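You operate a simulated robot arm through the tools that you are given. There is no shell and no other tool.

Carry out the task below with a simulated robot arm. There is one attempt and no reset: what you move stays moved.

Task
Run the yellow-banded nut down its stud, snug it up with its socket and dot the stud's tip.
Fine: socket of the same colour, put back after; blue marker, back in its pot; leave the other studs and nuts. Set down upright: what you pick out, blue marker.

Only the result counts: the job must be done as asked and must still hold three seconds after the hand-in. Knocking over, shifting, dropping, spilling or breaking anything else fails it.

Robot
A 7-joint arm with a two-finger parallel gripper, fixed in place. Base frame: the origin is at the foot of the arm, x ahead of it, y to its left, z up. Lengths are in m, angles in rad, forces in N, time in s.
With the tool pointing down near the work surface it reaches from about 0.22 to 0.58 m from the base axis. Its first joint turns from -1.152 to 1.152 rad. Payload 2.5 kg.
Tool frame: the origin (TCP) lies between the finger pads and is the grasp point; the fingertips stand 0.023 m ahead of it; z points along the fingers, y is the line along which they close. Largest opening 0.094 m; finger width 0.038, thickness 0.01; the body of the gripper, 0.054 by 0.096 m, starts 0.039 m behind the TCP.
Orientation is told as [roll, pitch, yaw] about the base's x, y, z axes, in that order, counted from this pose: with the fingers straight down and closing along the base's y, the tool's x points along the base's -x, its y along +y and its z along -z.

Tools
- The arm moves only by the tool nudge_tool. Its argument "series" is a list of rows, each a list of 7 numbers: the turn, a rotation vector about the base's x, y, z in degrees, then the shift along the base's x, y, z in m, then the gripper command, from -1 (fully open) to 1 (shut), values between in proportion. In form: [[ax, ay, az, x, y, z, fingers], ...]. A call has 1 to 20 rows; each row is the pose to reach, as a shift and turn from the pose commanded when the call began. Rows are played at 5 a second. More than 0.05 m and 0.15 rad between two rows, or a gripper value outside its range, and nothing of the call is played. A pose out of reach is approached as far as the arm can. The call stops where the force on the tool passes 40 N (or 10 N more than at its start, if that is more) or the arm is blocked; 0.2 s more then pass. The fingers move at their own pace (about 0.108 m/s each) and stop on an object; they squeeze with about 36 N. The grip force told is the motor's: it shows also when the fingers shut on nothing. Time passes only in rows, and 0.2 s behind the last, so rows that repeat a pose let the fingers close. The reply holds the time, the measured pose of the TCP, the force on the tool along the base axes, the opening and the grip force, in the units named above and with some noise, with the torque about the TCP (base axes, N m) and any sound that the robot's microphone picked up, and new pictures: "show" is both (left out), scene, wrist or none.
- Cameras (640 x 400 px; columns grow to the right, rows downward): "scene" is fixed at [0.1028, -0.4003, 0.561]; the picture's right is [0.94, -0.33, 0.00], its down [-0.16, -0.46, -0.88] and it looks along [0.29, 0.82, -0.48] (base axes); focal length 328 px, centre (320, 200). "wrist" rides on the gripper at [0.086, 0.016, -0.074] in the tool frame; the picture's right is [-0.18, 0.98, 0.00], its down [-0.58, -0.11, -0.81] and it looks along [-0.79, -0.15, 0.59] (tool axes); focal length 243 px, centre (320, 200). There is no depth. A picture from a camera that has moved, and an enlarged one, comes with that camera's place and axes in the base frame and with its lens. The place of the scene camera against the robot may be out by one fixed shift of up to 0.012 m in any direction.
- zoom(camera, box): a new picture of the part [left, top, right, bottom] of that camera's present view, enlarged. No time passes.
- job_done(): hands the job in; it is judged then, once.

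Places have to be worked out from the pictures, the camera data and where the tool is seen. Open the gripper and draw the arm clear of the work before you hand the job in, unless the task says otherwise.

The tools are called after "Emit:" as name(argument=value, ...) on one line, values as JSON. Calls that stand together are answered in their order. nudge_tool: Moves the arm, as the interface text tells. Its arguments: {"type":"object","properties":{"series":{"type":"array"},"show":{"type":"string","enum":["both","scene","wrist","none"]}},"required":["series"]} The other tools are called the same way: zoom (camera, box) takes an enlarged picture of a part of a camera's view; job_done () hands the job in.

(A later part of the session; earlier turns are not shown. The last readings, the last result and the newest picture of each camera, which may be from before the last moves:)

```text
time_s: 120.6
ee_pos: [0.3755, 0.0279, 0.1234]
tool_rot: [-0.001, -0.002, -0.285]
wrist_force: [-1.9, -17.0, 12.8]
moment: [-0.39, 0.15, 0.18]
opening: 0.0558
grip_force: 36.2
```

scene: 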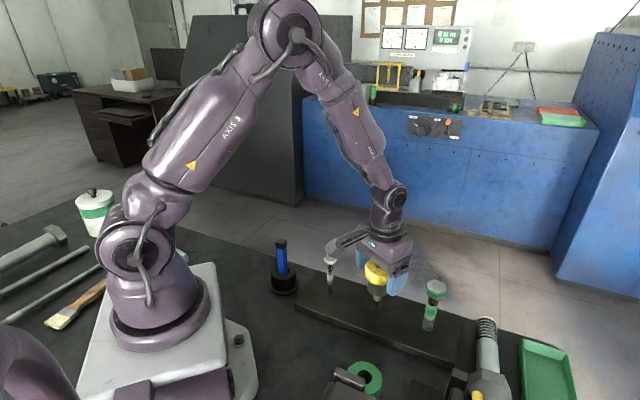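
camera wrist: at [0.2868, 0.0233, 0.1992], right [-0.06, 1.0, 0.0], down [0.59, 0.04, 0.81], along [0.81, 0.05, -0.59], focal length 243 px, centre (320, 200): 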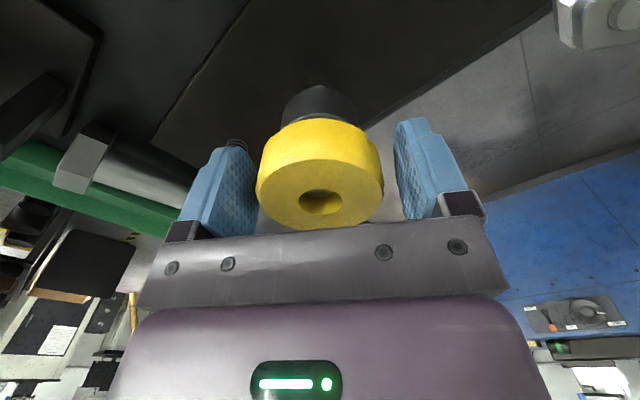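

Opening stays at 0.0558 so the socket is turning with the hand (no slip). I relieve the side load and keep turning.

Emit:
nudge_tool(series=[[0, 0, -3, 0, -0.0003, 0, 1], [0, 0, -5, 0, -0.0006, 0, 1]], show="none")

Emit:
nudge_tool(series=[[0, 0, -3, 0, 0, 0, 1], [0, 0, -5, 0, 0, 0, 1]], show="none")

Emit:
nudge_tool(series=[[0, 0, -3, 0, 0, 0, 1], [0, 0, -5, 0, 0, 0, 1]], show="none")

Emit:
nudge_tool(series=[[0, 0, -3, 0, 0, 0, 1], [0, 0, -5, 0, 0, 0, 1]], show="both")

Emit:
zoom(camera="wrist", box=[240, 90, 400, 230])

```text
time_s: 121.2
ee_pos: [0.3745, 0.0288, 0.1231]
tool_rot: [-0.001, -0.001, -0.369]
wrist_force: [-1.6, -15.6, 15.1]
moment: [-0.37, 0.11, 0.2]
opening: 0.056
grip_force: 36.0
```

```text
time_s: 121.8
ee_pos: [0.3748, 0.0288, 0.1243]
tool_rot: [0.002, -0.002, -0.456]
wrist_force: [-2.0, -13.3, 25.2]
moment: [-0.26, 0.16, 0.18]
opening: 0.0559
grip_force: 36.2
```

```text
time_s: 122.4
ee_pos: [0.375, 0.0285, 0.1238]
tool_rot: [0.003, -0.003, -0.546]
wrist_force: [3.9, -9.8, 17.4]
moment: [-0.1, 0.05, 0.21]
opening: 0.0556
grip_force: 36.1
```

```text
time_s: 123.0
ee_pos: [0.3739, 0.0284, 0.1238]
tool_rot: [0.002, -0.001, -0.632]
wrist_force: [4.8, -6.3, 16.7]
moment: [-0.06, -0.08, 0.18]
opening: 0.0558
grip_force: 36.2
camera wrist: at [0.3146, 0.0926, 0.1986], right [0.73, 0.68, 0.0], down [0.4, -0.43, 0.81], along [0.55, -0.59, -0.59], focal length 243 px, centre (320, 200)
```

scene: 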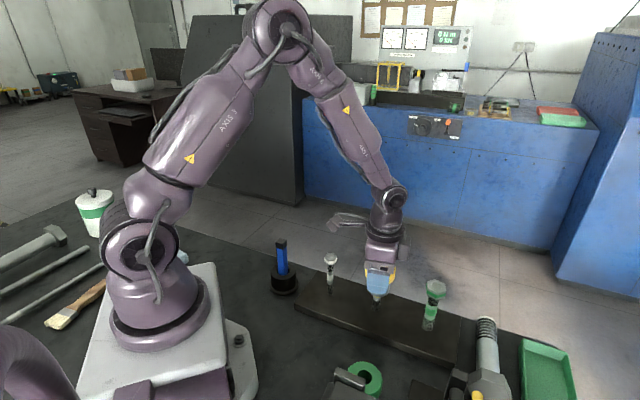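
wrist: 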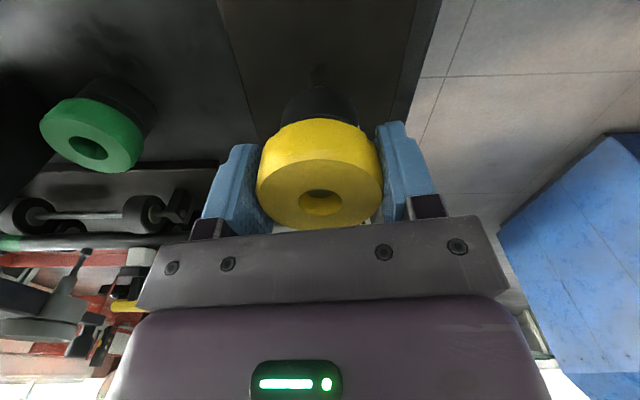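

```text
2.86 times, centred on (320, 160) of wrist
camera zoom: at [0.3146, 0.0926, 0.1986], right [0.73, 0.68, 0.0], down [0.4, -0.43, 0.81], along [0.55, -0.59, -0.59], focal length 693 px, centre (320, 314)
```

zoom: 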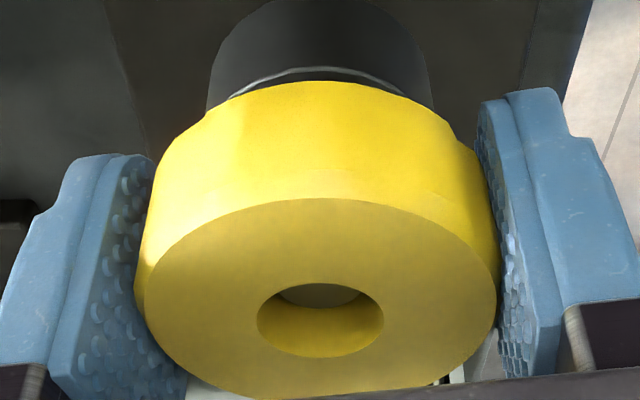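

Mz plateaus at 0.2 N·m. To learn whether the nut itself moved, I lift the socket off again and look at the nut's angle.

Emit:
nudge_tool(series=[[0, 0, 0, 0, 0, 0.01, 1], [0, 0, 0, 0, 0, 0.02, 1], [0, 0, 0, 0, 0, 0.03, 1], [0, 0, 0, 0, 0, 0.045, 1], [0, 0, 0, 0, 0, 0.06, 1], [0, 0, 0, 0, 0, 0.08, 1], [0, 0, 0, 0, 0, 0.08, 1]], show="both")

Emit:
zoom(camera="wrist", box=[280, 20, 360, 120])

Emit:
zoom(camera="scene", box=[355, 245, 405, 315])

```text
time_s: 124.6
ee_pos: [0.375, 0.028, 0.2037]
tool_rot: [0.0, -0.001, -0.628]
wrist_force: [-1.1, -0.1, -2.7]
moment: [-0.01, 0.03, -0.01]
opening: 0.0558
grip_force: 36.4
camera wrist: at [0.3144, 0.0924, 0.2789], right [0.73, 0.69, 0.0], down [0.41, -0.43, 0.81], along [0.55, -0.59, -0.59], focal length 243 px, centre (320, 200)
```

scene: 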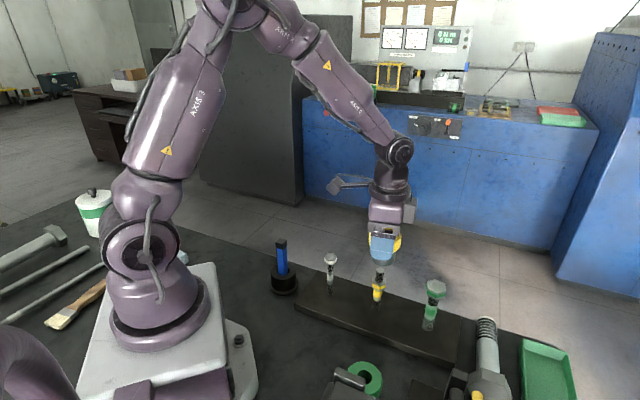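
wrist: 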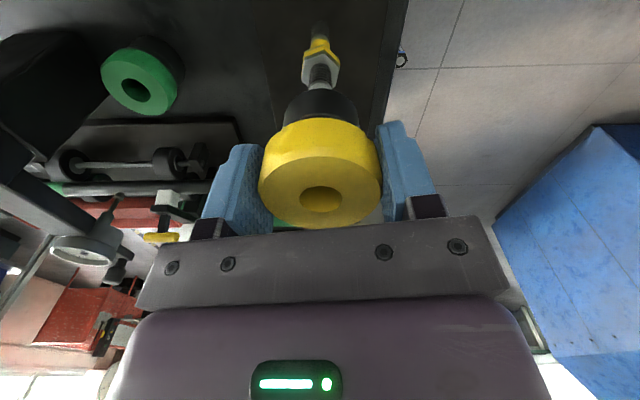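

```text
4.00 times, centred on (320, 70) of wrist
camera zoom: at [0.3144, 0.0924, 0.2789], right [0.73, 0.69, 0.0], down [0.41, -0.43, 0.81], along [0.55, -0.59, -0.59], focal length 970 px, centre (320, 720)
```

zoom: 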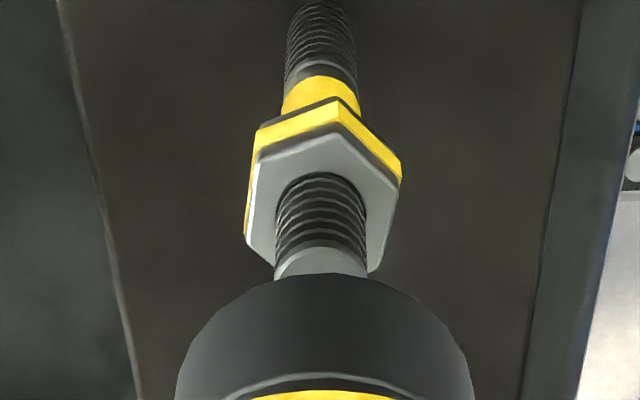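

```text
5.71 times, centred on (380, 280) of scene
camera zoom: at [0.1028, -0.4003, 0.561], right [0.94, -0.33, 0.0], down [-0.16, -0.46, -0.88], along [0.29, 0.82, -0.48], focal length 1872 px, centre (-23, -257)
```

zoom: 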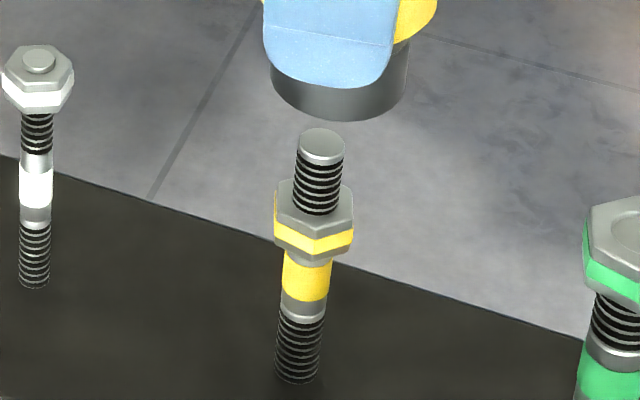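

The nut's vertices are now ≈1° mod 60, i.e. it has turned about 41° more with the socket. I compare its height on the scene camera with the same zoom box I used before tightening.

Emit:
zoom(camera="scene", box=[360, 265, 410, 315])

```text
8.00 times, centred on (385, 290) of scene
camera zoom: at [0.1028, -0.4003, 0.561], right [0.94, -0.33, 0.0], down [-0.16, -0.46, -0.88], along [0.29, 0.82, -0.48], focal length 2620 px, centre (-200, -520)
```

zoom: 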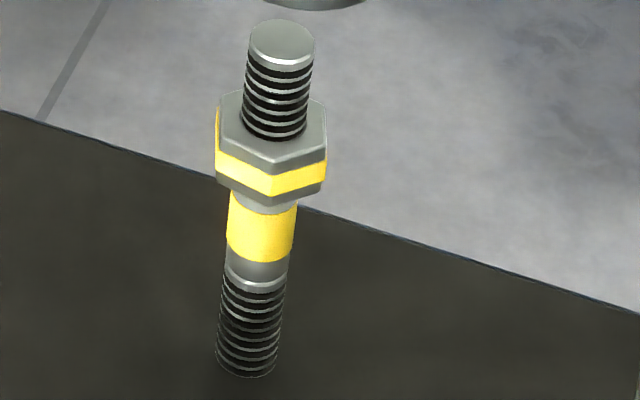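

The nut's height is unchanged to ~0.2 mm (bottomed out) while the socket has turned it well past contact with ~0.2–0.3 N·m: it is snug. Now I carry the socket back to its original place (0.272, −0.018), yaw +41°.

Emit:
nudge_tool(series=[[0, 0, 7.7, -0.0103, -0.0046, 0, 1], [0, 0, 15.4, -0.0206, -0.0093, 0, 1], [0, 0, 23.1, -0.0309, -0.0139, 0, 1], [0, 0, 30.8, -0.0412, -0.0185, 0, 1], [0, 0, 38.5, -0.0515, -0.0232, 0, 1], [0, 0, 46.2, -0.0618, -0.0278, 0, 1], [0, 0, 53.9, -0.072, -0.0324, 0, 1], [0, 0, 61.6, -0.0823, -0.037, 0, 1], [0, 0, 69.3, -0.0926, -0.0417, 0, 1], [0, 0, 77, -0.1029, -0.0463, 0, 1], [0, 0, 77, -0.1029, -0.0463, -0.04, 1], [0, 0, 77, -0.1029, -0.0463, -0.08, 1], [0, 0, 77, -0.1029, -0.0463, -0.11, 1], [0, 0, 77, -0.1029, -0.0463, -0.14, 1], [0, 0, 77, -0.1029, -0.0463, -0.14, 1]], show="both")

Emit:
zoom(camera="scene", box=[300, 290, 400, 390])

```text
time_s: 127.8
ee_pos: [0.2722, -0.0182, 0.0641]
tool_rot: [0.0, 0.0, 0.714]
wrist_force: [-0.3, 0.0, -3.6]
moment: [0.02, 0.03, -0.02]
opening: 0.0557
grip_force: 35.8
camera wrist: at [0.1961, -0.0629, 0.1394], right [-0.51, 0.86, 0.0], down [0.51, 0.3, 0.81], along [0.7, 0.41, -0.59], focal length 243 px, centre (320, 200)
```

scene: 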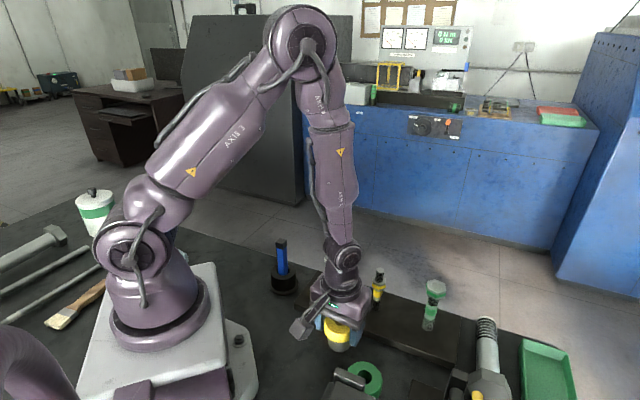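
wrist: 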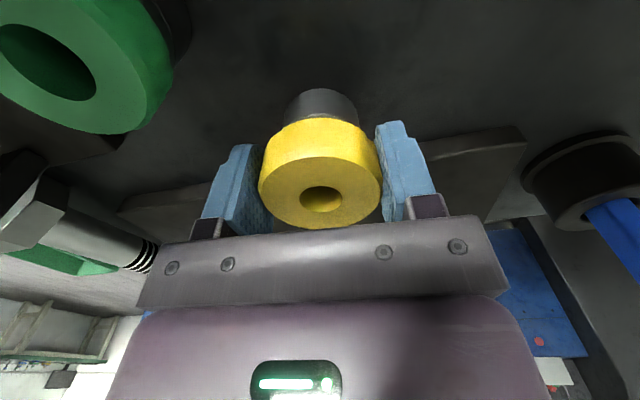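

```text
4.00 times, centred on (350, 340) of scene
camera zoom: at [0.1028, -0.4003, 0.561], right [0.94, -0.33, 0.0], down [-0.16, -0.46, -0.88], along [0.29, 0.82, -0.48], focal length 1310 px, centre (200, -360)
```

zoom: 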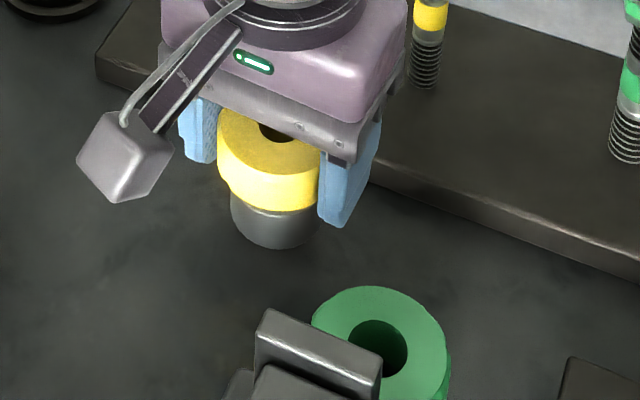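

I'm 1.5 cm above the table at the original spot. I lower in small steps to feel the table.

Emit:
nudge_tool(series=[[0, 0, 0, 0, 0, -0.004, 1], [0, 0, 0, 0, 0, -0.008, 1], [0, 0, 0, 0, 0, -0.011, 1], [0, 0, 0, 0, 0, -0.0125, 1], [0, 0, 0, 0, 0, -0.0135, 1]], show="none")

Emit:
nudge_tool(series=[[0, 0, 0, 0, 0, -0.0007, 1], [0, 0, 0, 0, 0, -0.0014, 1]], show="none")

```text
time_s: 129.0
ee_pos: [0.2715, -0.0179, 0.0492]
tool_rot: [0.0, 0.0, 0.716]
wrist_force: [0.2, -1.0, -3.8]
moment: [0.0, 0.02, 0.03]
opening: 0.0558
grip_force: 36.1
```

```text
time_s: 129.6
ee_pos: [0.2723, -0.0173, 0.0493]
tool_rot: [0.0, -0.003, 0.719]
wrist_force: [-2.8, 3.2, 23.7]
moment: [-0.27, 0.54, 0.02]
opening: 0.0557
grip_force: 35.9
```

Table contact felt. I ease up a touch and open the fingers to let the socket settle upright.

Emit:
nudge_tool(series=[[0, 0, 0, 0, 0, 0.0006, 1], [0, 0, 0, 0, 0, 0.0006, 0.5], [0, 0, 0, 0, 0, 0.0006, 0], [0, 0, 0, 0, 0, 0.0006, -0.6], [0, 0, 0, 0, 0, 0.0006, -1], [0, 0, 0, 0, 0, 0.0006, -1]], show="both")

Emit:
zoom(camera="scene", box=[300, 290, 400, 390])

```text
time_s: 131.0
ee_pos: [0.271, -0.0191, 0.0496]
tool_rot: [0.0, 0.0, 0.715]
wrist_force: [-0.1, -0.5, 0.1]
moment: [0.01, 0.01, 0.01]
opening: 0.0939
grip_force: 0.1
camera wrist: at [0.1958, -0.0629, 0.1243], right [-0.51, 0.86, 0.0], down [0.51, 0.3, 0.81], along [0.7, 0.41, -0.59], focal length 243 px, centre (320, 200)
```

scene: 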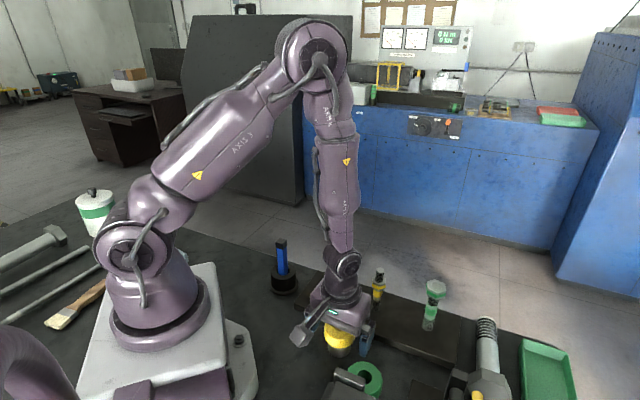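
wrist: 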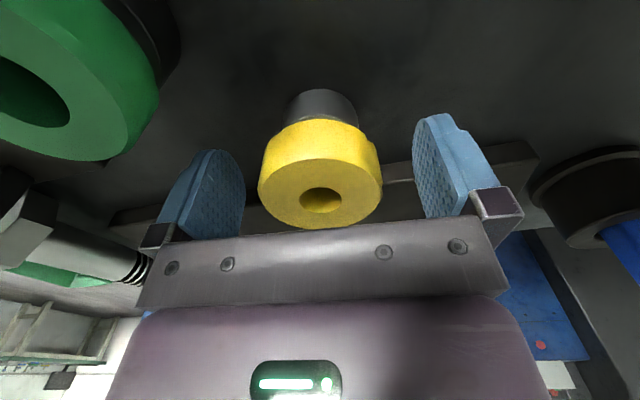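

```text
4.00 times, centred on (350, 340) of scene
camera zoom: at [0.1028, -0.4003, 0.561], right [0.94, -0.33, 0.0], down [-0.16, -0.46, -0.88], along [0.29, 0.82, -0.48], focal length 1310 px, centre (200, -360)
```

zoom: 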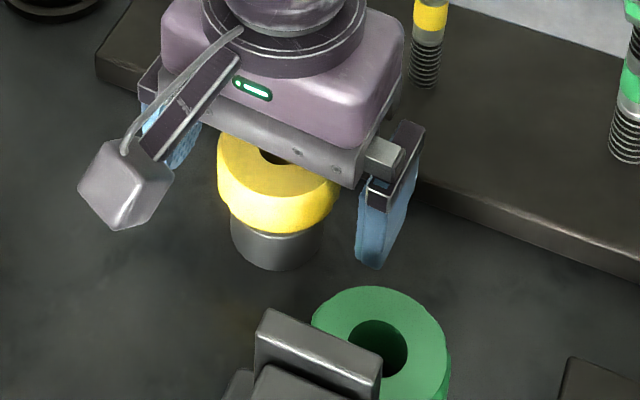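

The socket stands upright at its place. I lift straight up, then move toward the marker pot (≈(0.212, 0.155)) and look.

Emit:
nudge_tool(series=[[0, 0, 0, 0, 0, 0.04, -1], [0, 0, 0, 0, 0, 0.08, -1], [0, 0, 0, 0, 0, 0.12, -1], [0, 0, 0, 0, 0, 0.16, -1], [0, 0, 0, 0, 0, 0.2, -1], [0, 0, 0, -0.01, 0.03, 0.2, -1], [0, 0, 0, -0.02, 0.06, 0.2, -1], [0, 0, 0, -0.03, 0.09, 0.2, -1], [0, 0, 0, -0.04, 0.12, 0.2, -1], [0, 0, 0, -0.05, 0.15, 0.2, -1], [0, 0, 0, -0.058, 0.17, 0.2, -1], [0, 0, 0, -0.058, 0.17, 0.2, -1]], show="both")

Emit:
zoom(camera="wrist", box=[240, 0, 400, 130])

Emit:
zoom(camera="scene", box=[300, 290, 400, 390])

```text
time_s: 133.6
ee_pos: [0.2134, 0.1525, 0.2491]
tool_rot: [0.001, 0.0, 0.716]
wrist_force: [0.8, 0.3, 0.3]
moment: [0.01, -0.03, 0.01]
opening: 0.0939
grip_force: 0.1
camera wrist: at [0.1385, 0.1081, 0.3239], right [-0.51, 0.86, 0.0], down [0.51, 0.3, 0.81], along [0.7, 0.41, -0.59], focal length 243 px, centre (320, 200)
```

scene: 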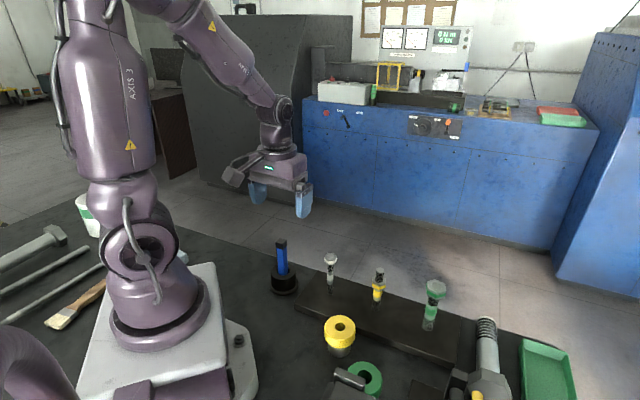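
wrist: 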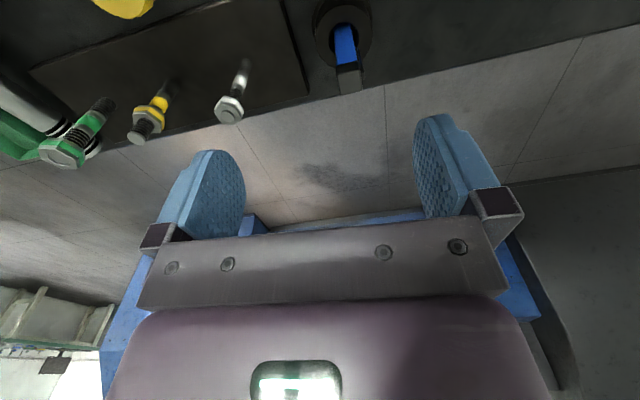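

```text
3.08 times, centred on (320, 65) of wrist
camera zoom: at [0.1385, 0.1081, 0.3239], right [-0.51, 0.86, 0.0], down [0.51, 0.3, 0.81], along [0.7, 0.41, -0.59], focal length 746 px, centre (320, 615)
```

zoom: 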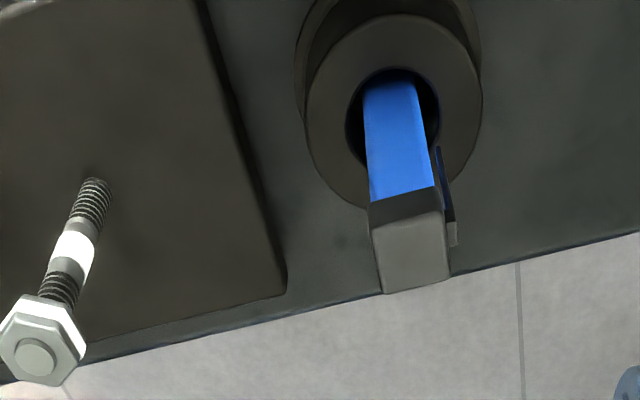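

```text
4.00 times, centred on (350, 340) of scene
camera zoom: at [0.1028, -0.4003, 0.561], right [0.94, -0.33, 0.0], down [-0.16, -0.46, -0.88], along [0.29, 0.82, -0.48], focal length 1310 px, centre (200, -360)
```

zoom: 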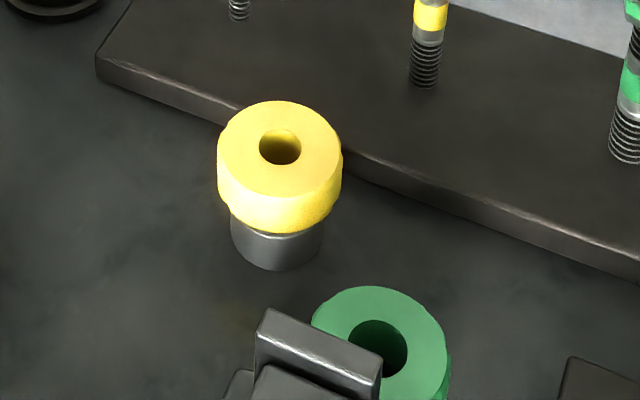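

The pot triangulates to ≈(0.213, 0.181) and the marker's top to ≈(0.216, 0.182, 0.128); it is a ~17.5 mm square pen with faces at ≈48°/138° and a clip on the 138° face. I turn to yaw −42° (closing on the clip-free faces) above it and check.

Emit:
nudge_tool(series=[[0, 0, -8, 0.0005, 0.006, 0, -1], [0, 0, -16, 0.001, 0.012, 0, -1], [0, 0, -24, 0.0015, 0.018, 0, -1], [0, 0, -32, 0.002, 0.024, 0, -1], [0, 0, -40, 0.0021, 0.0297, 0, -1], [0, 0, -48, 0.0021, 0.0297, 0, -1], [0, 0, -56, 0.0021, 0.0297, 0, -1], [0, 0, -64, 0.0021, 0.0297, -0.01, -1], [0, 0, -72, 0.0021, 0.0297, -0.02, -1], [0, 0, -80, 0.0021, 0.0297, -0.035, -1], [0, 0, -83, 0.0021, 0.0297, -0.05, -1], [0, 0, -83, 0.0021, 0.0297, -0.05, -1]], show="both")

Emit:
zoom(camera="wrist", box=[240, 10, 400, 140])

```text
time_s: 136.2
ee_pos: [0.2154, 0.1815, 0.1998]
tool_rot: [-0.001, 0.0, -0.733]
wrist_force: [0.2, -0.7, 1.4]
moment: [0.04, -0.03, 0.01]
opening: 0.0941
grip_force: 0.1
camera wrist: at [0.1626, 0.2513, 0.275], right [0.8, 0.61, 0.0], down [0.36, -0.47, 0.81], along [0.49, -0.64, -0.59], focal length 243 px, centre (320, 200)
```

scene: 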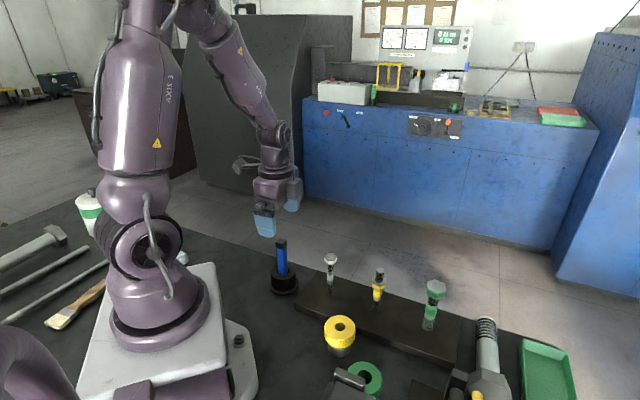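
wrist: 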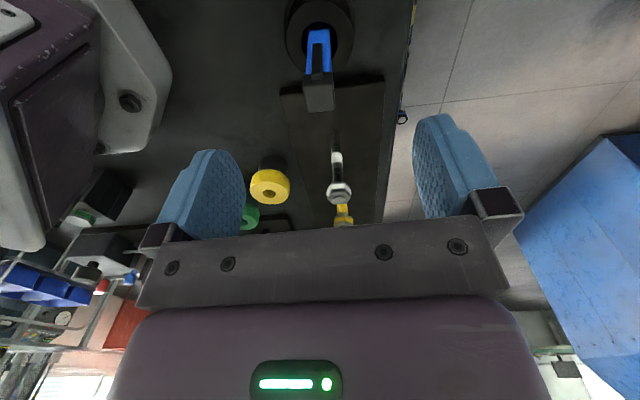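

```text
3.08 times, centred on (320, 75) of wrist
camera zoom: at [0.1626, 0.2513, 0.275], right [0.8, 0.61, 0.0], down [0.36, -0.47, 0.81], along [0.49, -0.64, -0.59], focal length 746 px, centre (320, 585)
```

zoom: 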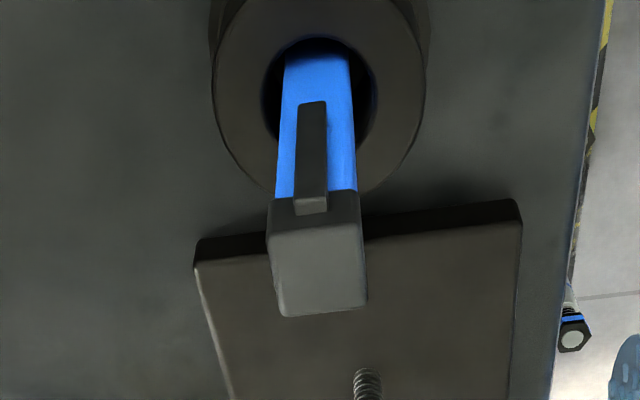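

Perfectly centred over the marker. I descend to grip it at z≈0.098 (pads on the clip-free faces).

Emit:
nudge_tool(series=[[0, 0, 0, 0, 0, -0.03, -1], [0, 0, 0, 0, 0, -0.06, -1], [0, 0, 0, 0, 0, -0.085, -1], [0, 0, 0, 0, 0, -0.102, -1], [0, 0, 0, 0, 0, -0.102, -0.5], [0, 0, 0, 0, 0, -0.102, 0], [0, 0, 0, 0, 0, -0.102, 0.4], [0, 0, 0, 0, 0, -0.102, 1], [0, 0, 0, 0, 0, -0.102, 1]], show="both")

Emit:
zoom(camera="wrist", box=[240, 60, 400, 240])

```text
time_s: 138.2
ee_pos: [0.2152, 0.1835, 0.0989]
tool_rot: [-0.001, 0.001, -0.732]
wrist_force: [-0.2, -0.3, 0.5]
moment: [0.0, -0.01, -0.02]
opening: 0.0173
grip_force: 35.8
camera wrist: at [0.1632, 0.2528, 0.1733], right [0.79, 0.61, 0.0], down [0.36, -0.47, 0.81], along [0.49, -0.64, -0.59], focal length 243 px, centre (320, 200)
```

scene: 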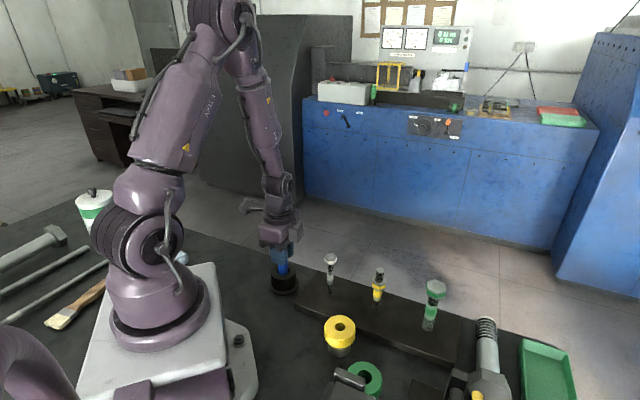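
wrist: 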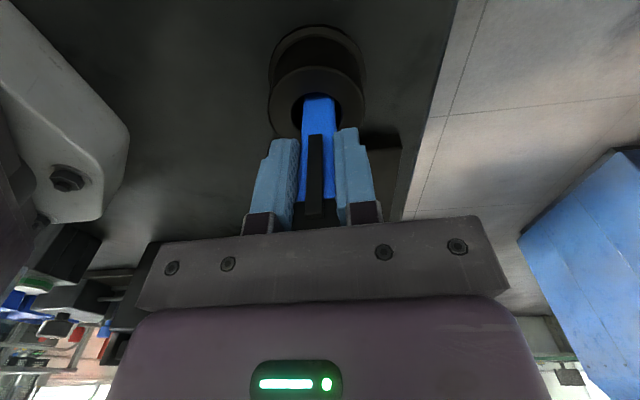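

```text
2.22 times, centred on (320, 150) of wrist
camera zoom: at [0.1632, 0.2528, 0.1733], right [0.79, 0.61, 0.0], down [0.36, -0.47, 0.81], along [0.49, -0.64, -0.59], focal length 539 px, centre (320, 311)
```

zoom: 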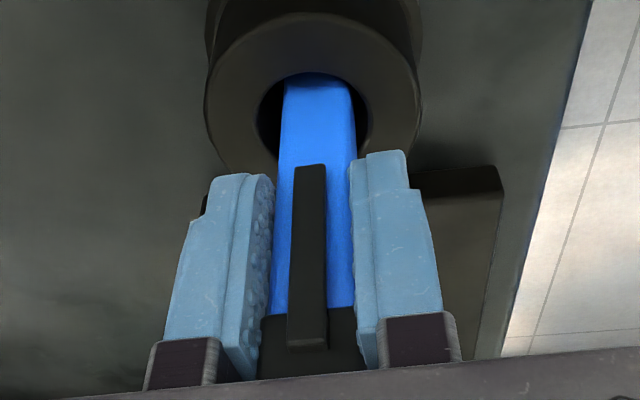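

The marker is held (17.3 mm). I lift it straight up out of the pot and look at its lower end.

Emit:
nudge_tool(series=[[0, 0, 0, 0, 0, 0.01, 1], [0, 0, 0, 0, 0, 0.03, 1], [0, 0, 0, 0, 0, 0.06, 1], [0, 0, 0, 0, 0, 0.09, 1], [0, 0, 0, 0, 0, 0.12, 1], [0, 0, 0, 0, 0, 0.15, 1], [0, 0, 0, 0, 0, 0.16, 1], [0, 0, 0, 0, 0, 0.16, 1]], show="both")

Emit:
zoom(camera="scene", box=[240, 180, 340, 300])

Emit:
zoom(camera="wrist", box=[240, 20, 400, 220])

```text
time_s: 140.0
ee_pos: [0.2157, 0.1823, 0.2574]
tool_rot: [-0.001, 0.0, -0.733]
wrist_force: [-0.1, 0.9, -0.8]
moment: [-0.02, 0.03, 0.02]
opening: 0.0172
grip_force: 36.6
camera wrist: at [0.1633, 0.2524, 0.3327], right [0.79, 0.61, 0.0], down [0.36, -0.47, 0.81], along [0.49, -0.64, -0.59], focal length 243 px, centre (320, 200)
```

scene: 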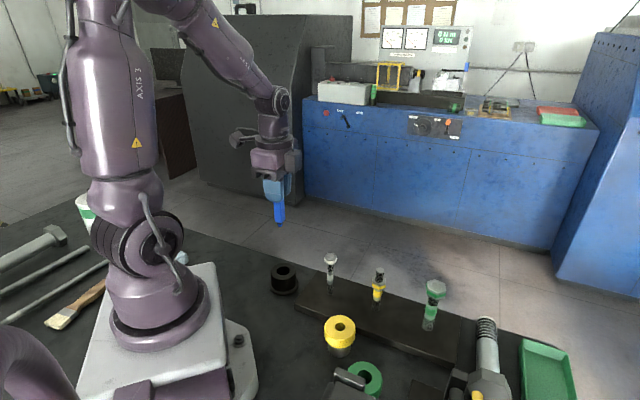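
wrist: 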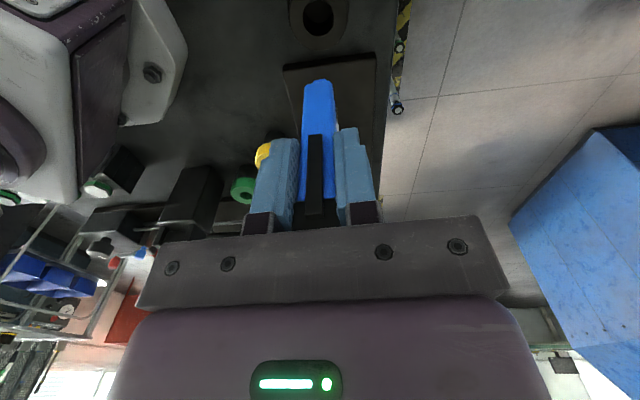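

```text
3.33 times, centred on (290, 240) of scene
camera zoom: at [0.1028, -0.4003, 0.561], right [0.94, -0.33, 0.0], down [-0.16, -0.46, -0.88], along [0.29, 0.82, -0.48], focal length 1092 px, centre (420, 67)
```

zoom: 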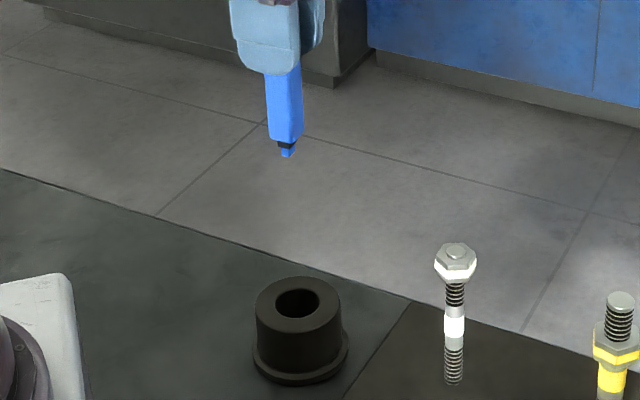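

```text
2.00 times, centred on (320, 120) of wrist
camera zoom: at [0.1633, 0.2524, 0.3327], right [0.79, 0.61, 0.0], down [0.36, -0.47, 0.81], along [0.49, -0.64, -0.59], focal length 485 px, centre (320, 360)
```

zoom: 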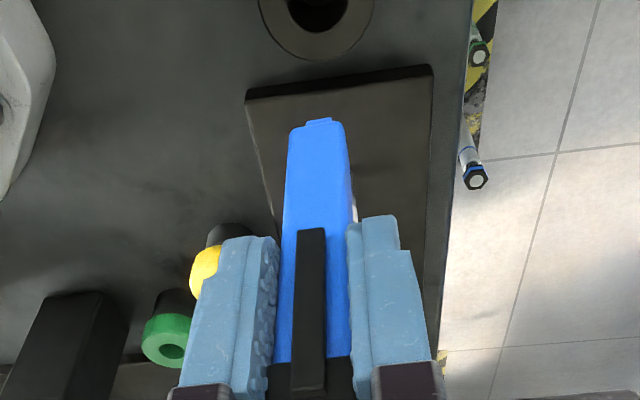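

The pen's nib points down, roughly 0.08–0.095 m below the TCP. I carry it (raised a bit) over the yellow stud and check alignment there.

Emit:
nudge_tool(series=[[0, 0, 0, 0, 0, 0.02, 1], [0, 0, 0, 0.02, -0.019, 0.02, 1], [0, 0, 0, 0.04, -0.038, 0.02, 1], [0, 0, 0, 0.06, -0.058, 0.02, 1], [0, 0, 0, 0.08, -0.077, 0.02, 1], [0, 0, 0, 0.1, -0.096, 0.02, 1], [0, 0, 0, 0.12, -0.115, 0.02, 1], [0, 0, 0, 0.14, -0.135, 0.02, 1], [0, 0, 0, 0.1597, -0.1536, 0.02, 1], [0, 0, 0, 0.1597, -0.1536, -0.01, 1], [0, 0, 0, 0.1597, -0.1536, -0.01, 1]], show="both")

Emit:
zoom(camera="scene", box=[355, 215, 415, 315])

Emit:
zoom(camera="wrist", box=[270, 20, 370, 130])

```text
time_s: 142.4
ee_pos: [0.3766, 0.0274, 0.2494]
tool_rot: [-0.003, 0.0, -0.733]
wrist_force: [-0.5, 1.0, 0.3]
moment: [0.0, 0.01, -0.01]
opening: 0.0172
grip_force: 35.8
camera wrist: at [0.3232, 0.0966, 0.3239], right [0.79, 0.61, 0.0], down [0.36, -0.47, 0.81], along [0.49, -0.64, -0.59], focal length 243 px, centre (320, 200)
```

scene: 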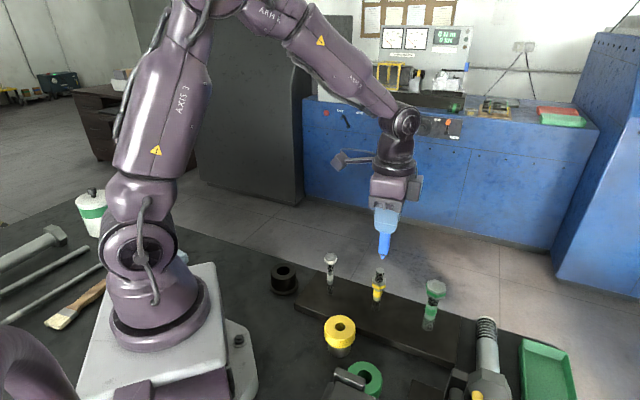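
wrist: 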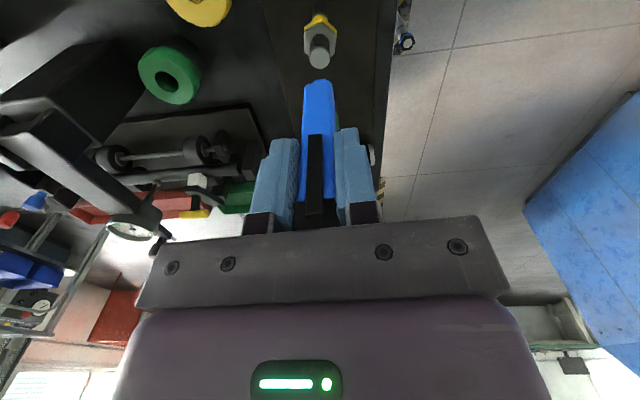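

```text
4.00 times, centred on (385, 265) of scene
camera zoom: at [0.1028, -0.4003, 0.561], right [0.94, -0.33, 0.0], down [-0.16, -0.46, -0.88], along [0.29, 0.82, -0.48], focal length 1310 px, centre (60, -60)
```

zoom: 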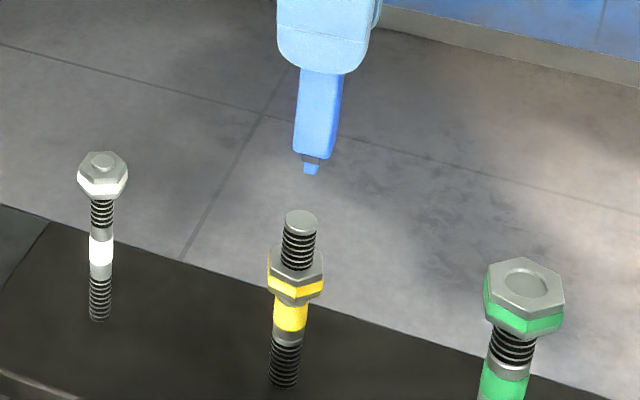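

```text
3.64 times, centred on (320, 75) of wrist
camera zoom: at [0.3232, 0.0966, 0.3239], right [0.79, 0.61, 0.0], down [0.36, -0.47, 0.81], along [0.49, -0.64, -0.59], focal length 882 px, centre (320, 654)
```

zoom: 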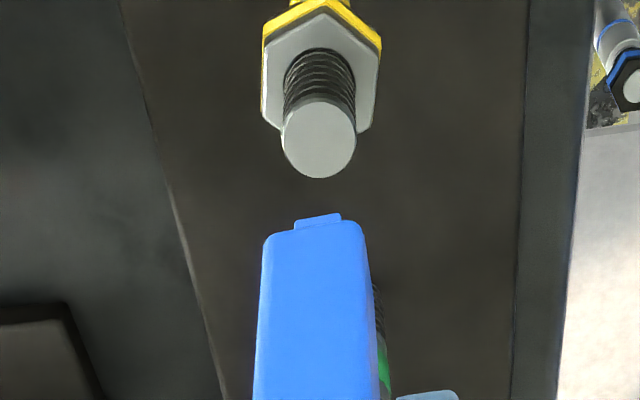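

The nib is aligned sideways but ~2.6 mm too far forward (+x, −y). I correct by (−1.6, +2.1) mm and descend 18 mm, then check.

Emit:
nudge_tool(series=[[0, 0, 0, -0.0016, 0.0021, -0.006, 1], [0, 0, 0, -0.0016, 0.0021, -0.012, 1], [0, 0, 0, -0.0016, 0.0021, -0.018, 1], [0, 0, 0, -0.0016, 0.0021, -0.018, 1]], show="both")

Emit:
zoom(camera="scene", box=[360, 245, 400, 285])

Emit:
zoom(camera="wrist", box=[280, 30, 360, 110])

```text
time_s: 143.4
ee_pos: [0.3752, 0.0306, 0.2304]
tool_rot: [-0.002, -0.001, -0.732]
wrist_force: [-0.5, -1.2, -0.4]
moment: [-0.01, 0.01, 0.01]
opening: 0.0174
grip_force: 35.9
camera wrist: at [0.3209, 0.1, 0.3049], right [0.79, 0.61, 0.0], down [0.36, -0.47, 0.81], along [0.49, -0.64, -0.59], focal length 243 px, centre (320, 200)
```

scene: 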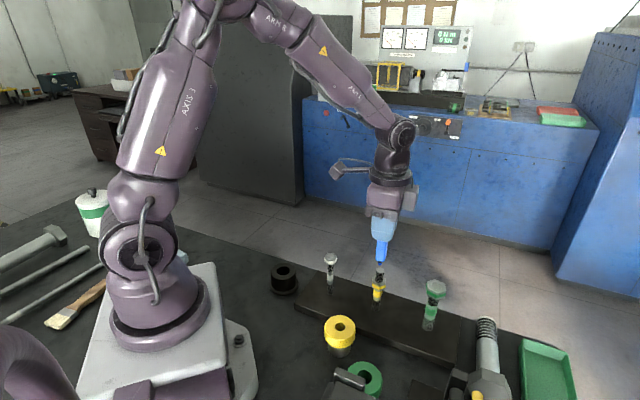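
wrist: 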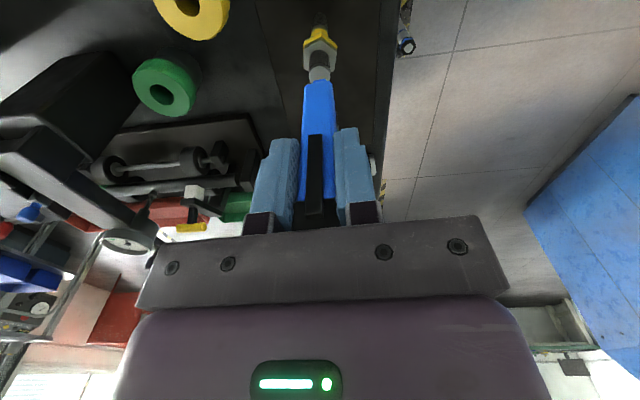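

```text
10.00 times, centred on (380, 265) of scene
camera zoom: at [0.1028, -0.4003, 0.561], right [0.94, -0.33, 0.0], down [-0.16, -0.46, -0.88], along [0.29, 0.82, -0.48], focal length 3275 px, centre (-280, -450)
```

zoom: 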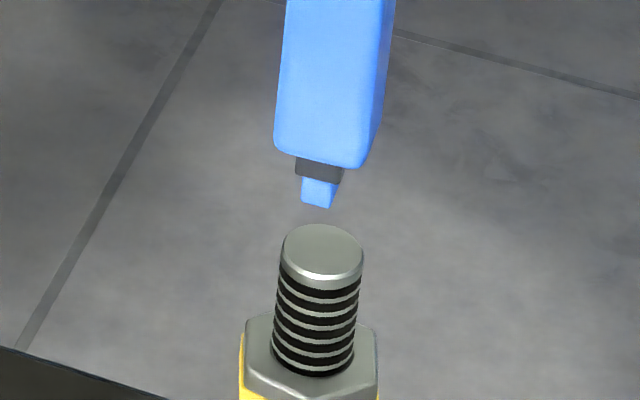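

```text
5.00 times, centred on (320, 70) of wrist
camera zoom: at [0.3209, 0.1, 0.3049], right [0.79, 0.61, 0.0], down [0.36, -0.47, 0.81], along [0.49, -0.64, -0.59], focal length 1213 px, centre (320, 850)
```

zoom: 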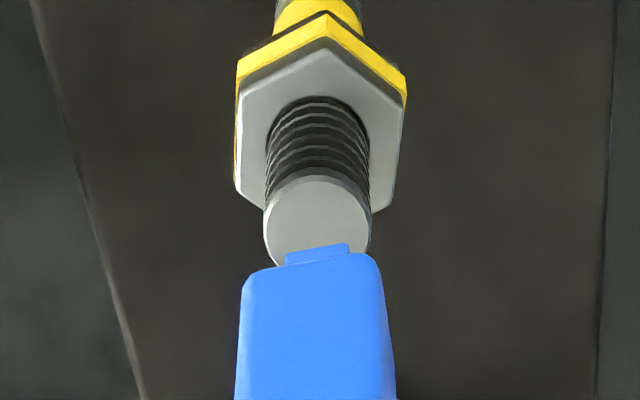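

The nib now sits ~1.5 mm to the left of the tip's centre in the scene view. I move (+0.8, −1.0) mm and go down 6.5 mm, then creep.

Emit:
nudge_tool(series=[[0, 0, 0, 0.0008, -0.001, -0.002, 1], [0, 0, 0, 0.0008, -0.001, -0.004, 1], [0, 0, 0, 0.0008, -0.001, -0.0065, 1], [0, 0, 0, 0.0008, -0.001, -0.0065, 1]], show="none")

Emit:
zoom(camera="scene", box=[360, 245, 400, 285])

Emit:
zoom(camera="wrist", box=[280, 30, 360, 110])

```text
time_s: 144.4
ee_pos: [0.3756, 0.0307, 0.2247]
tool_rot: [0.0, -0.001, -0.733]
wrist_force: [-0.2, 0.3, -0.7]
moment: [0.01, 0.0, -0.02]
opening: 0.0175
grip_force: 36.0
```

```text
10.00 times, centred on (380, 265) of scene
camera zoom: at [0.1028, -0.4003, 0.561], right [0.94, -0.33, 0.0], down [-0.16, -0.46, -0.88], along [0.29, 0.82, -0.48], focal length 3275 px, centre (-280, -450)
```

zoom: 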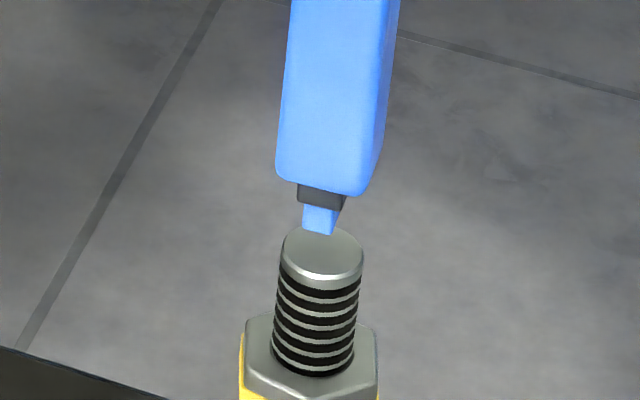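

```text
5.00 times, centred on (320, 70) of wrist
camera zoom: at [0.3218, 0.0999, 0.2981], right [0.79, 0.61, 0.0], down [0.36, -0.47, 0.81], along [0.49, -0.64, -0.59], focal length 1213 px, centre (320, 850)
```

zoom: 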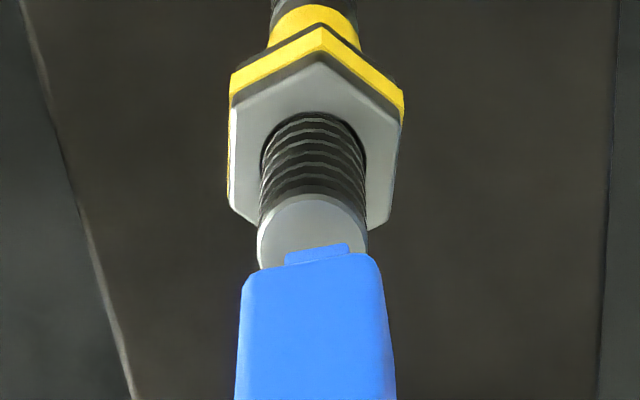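

The nib is close above the tip; both views agree I should shift (+0.5, −1.8) mm. I do so and then creep down in 0.5 mm rows until a light touch.

Emit:
nudge_tool(series=[[0, 0, 0, 0.0003, -0.0009, 0, 1], [0, 0, 0, 0.0005, -0.0018, 0, 1], [0, 0, 0, 0.0005, -0.0018, -0.0007, 1], [0, 0, 0, 0.0005, -0.0018, -0.0014, 1]], show="none")

Emit:
zoom(camera="scene", box=[360, 245, 400, 285])

Emit:
zoom(camera="wrist", box=[280, 30, 360, 110])

```text
time_s: 145.4
ee_pos: [0.3743, 0.0283, 0.2212]
tool_rot: [-0.001, 0.0, -0.732]
wrist_force: [0.1, -0.7, -0.1]
moment: [-0.02, -0.01, -0.01]
opening: 0.0172
grip_force: 35.9
```

```text
10.00 times, centred on (380, 265) of scene
camera zoom: at [0.1028, -0.4003, 0.561], right [0.94, -0.33, 0.0], down [-0.16, -0.46, -0.88], along [0.29, 0.82, -0.48], focal length 3275 px, centre (-280, -450)
```

zoom: 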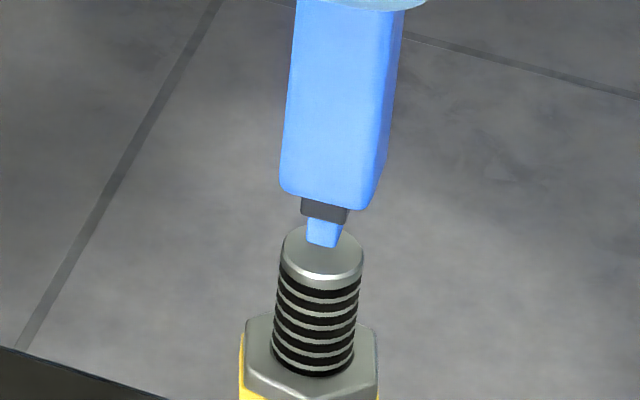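

```text
5.00 times, centred on (320, 70) of wrist
camera zoom: at [0.3219, 0.0982, 0.2961], right [0.79, 0.61, 0.0], down [0.36, -0.47, 0.81], along [0.49, -0.64, -0.59], focal length 1213 px, centre (320, 850)
```

zoom: 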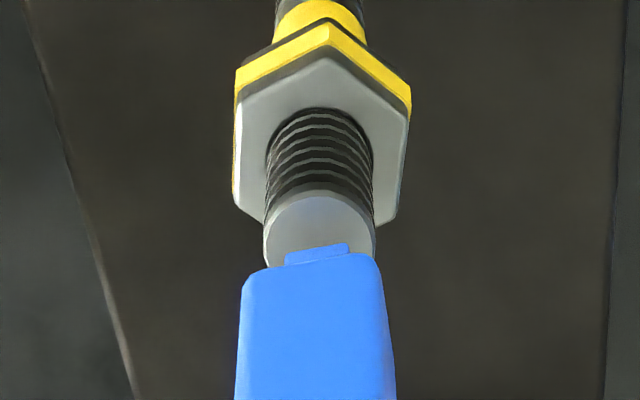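

Well centred now. I creep down and watch Fz.

Emit:
nudge_tool(series=[[0, 0, 0, 0, 0, -0.0004, 1], [0, 0, 0, 0, 0, -0.0008, 1]], show="none")

Emit:
nudge_tool(series=[[0, 0, 0, 0, 0, -0.0003, 1], [0, 0, 0, 0, 0, -0.0005, 1]], show="none")

Emit:
nudge_tool(series=[[0, 0, 0, 0, 0, -0.0003, 1], [0, 0, 0, 0, 0, -0.0005, 1]], show="none")

```text
time_s: 146.0
ee_pos: [0.374, 0.0284, 0.2204]
tool_rot: [0.001, 0.002, -0.733]
wrist_force: [0.5, 0.7, -0.2]
moment: [0.02, -0.03, -0.03]
opening: 0.0173
grip_force: 35.8
```

```text
time_s: 146.6
ee_pos: [0.374, 0.0269, 0.2213]
tool_rot: [-0.001, -0.001, -0.732]
wrist_force: [-0.6, -0.6, -1.0]
moment: [0.0, 0.02, -0.02]
opening: 0.017
grip_force: 36.3
```

```text
time_s: 147.2
ee_pos: [0.3742, 0.0273, 0.2194]
tool_rot: [0.0, -0.002, -0.733]
wrist_force: [-0.4, 0.2, -0.1]
moment: [0.01, 0.0, 0.0]
opening: 0.0172
grip_force: 35.8
```

Emit:
zoom(camera="scene", box=[365, 250, 395, 280])

Emit:
nudge_tool(series=[[0, 0, 0, 0, 0, -0.0003, 1], [0, 0, 0, 0, 0, -0.0005, 1]], show="none")

Emit:
nudge_tool(series=[[0, 0, 0, 0, 0, -0.0003, 1], [0, 0, 0, 0, 0, -0.0005, 1]], show="none")

```text
13.33 times, centred on (380, 265) of scene
camera zoom: at [0.1028, -0.4003, 0.561], right [0.94, -0.33, 0.0], down [-0.16, -0.46, -0.88], along [0.29, 0.82, -0.48], focal length 4367 px, centre (-480, -667)
```

zoom: 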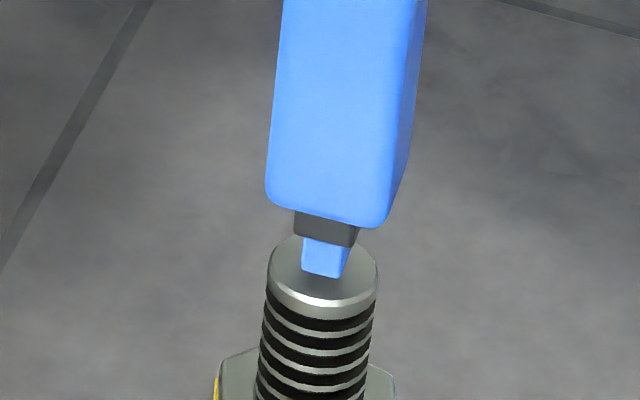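

```text
time_s: 147.8
ee_pos: [0.3744, 0.027, 0.2189]
tool_rot: [0.0, 0.001, -0.733]
wrist_force: [-0.4, -0.4, -0.9]
moment: [-0.01, -0.01, -0.01]
opening: 0.0171
grip_force: 35.8
```

```text
time_s: 148.4
ee_pos: [0.3746, 0.0263, 0.2184]
tool_rot: [0.001, -0.001, -0.732]
wrist_force: [0.0, 0.4, -1.1]
moment: [0.03, 0.01, 0.0]
opening: 0.0174
grip_force: 35.8
```

Still no contact; nib looks centred over the disc. I keep creeping.

Emit:
nudge_tool(series=[[0, 0, 0, 0, 0, -0.0003, 1], [0, 0, 0, 0, 0, -0.0005, 1]], show="none")

Emit:
nudge_tool(series=[[0, 0, 0, 0, 0, -0.0003, 1], [0, 0, 0, 0, 0, -0.0005, 1]], show="none")

Emit:
zoom(camera="scene", box=[365, 250, 395, 280])

Emit:
zoom(camera="wrist", box=[280, 30, 360, 110])

```text
time_s: 149.0
ee_pos: [0.3758, 0.0271, 0.2182]
tool_rot: [-0.001, -0.001, -0.732]
wrist_force: [-0.9, -0.9, 0.1]
moment: [0.05, -0.01, 0.0]
opening: 0.0174
grip_force: 35.8
```

```text
time_s: 149.6
ee_pos: [0.3748, 0.0274, 0.2183]
tool_rot: [-0.001, -0.003, -0.732]
wrist_force: [-0.1, -0.2, -0.7]
moment: [0.0, 0.0, 0.0]
opening: 0.0174
grip_force: 36.1
```

```text
13.33 times, centred on (380, 265) of scene
camera zoom: at [0.1028, -0.4003, 0.561], right [0.94, -0.33, 0.0], down [-0.16, -0.46, -0.88], along [0.29, 0.82, -0.48], focal length 4367 px, centre (-480, -667)
```

zoom: 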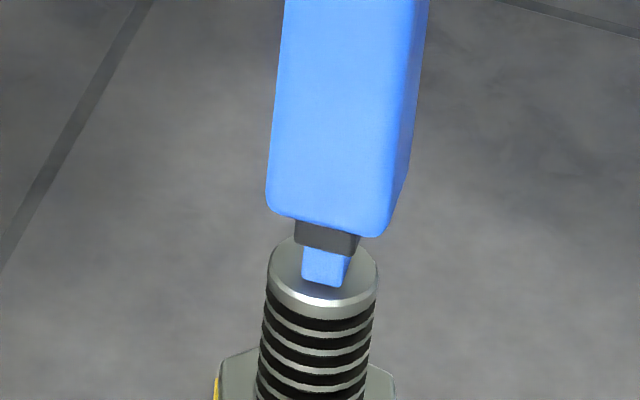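

```text
5.00 times, centred on (320, 70) of wrist
camera zoom: at [0.3217, 0.0973, 0.2926], right [0.79, 0.61, 0.0], down [0.36, -0.47, 0.81], along [0.49, -0.64, -0.59], focal length 1213 px, centre (320, 850)
```

zoom: 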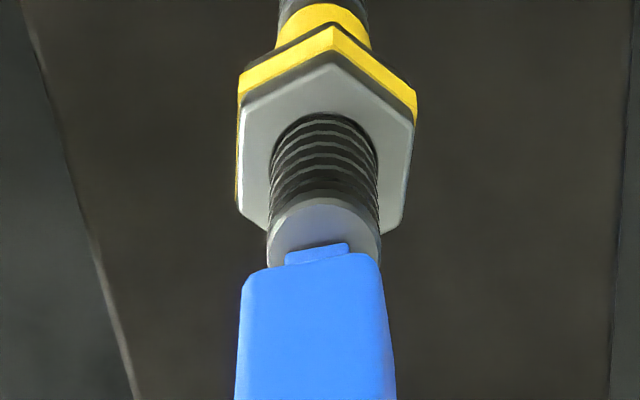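

The nib looks about to touch; it is ~1 mm toward −y. I re-centre (+0.4, +1.0) mm and keep creeping down.

Emit:
nudge_tool(series=[[0, 0, 0, 0.0004, 0.001, 0, 1], [0, 0, 0, 0.0004, 0.001, -0.0003, 1]], show="none")

Emit:
nudge_tool(series=[[0, 0, 0, 0, 0, -0.0003, 1], [0, 0, 0, 0, 0, -0.0005, 1]], show="none")

Emit:
nudge_tool(series=[[0, 0, 0, 0, 0, -0.0003, 1], [0, 0, 0, 0, 0, -0.0005, 1]], show="none")

```text
time_s: 150.2
ee_pos: [0.3746, 0.0293, 0.217]
tool_rot: [0.0, 0.001, -0.733]
wrist_force: [-0.2, -0.3, 0.6]
moment: [0.01, -0.03, 0.04]
opening: 0.0172
grip_force: 36.1
```

```text
time_s: 150.8
ee_pos: [0.3764, 0.0293, 0.2175]
tool_rot: [0.001, -0.003, -0.733]
wrist_force: [-1.1, 0.8, 3.5]
moment: [0.06, 0.09, 0.03]
opening: 0.0171
grip_force: 35.6
```

```text
time_s: 151.4
ee_pos: [0.3753, 0.0288, 0.2172]
tool_rot: [0.001, -0.004, -0.732]
wrist_force: [-3.1, -0.9, 16.4]
moment: [-0.1, 0.25, 0.0]
opening: 0.0174
grip_force: 35.7
```

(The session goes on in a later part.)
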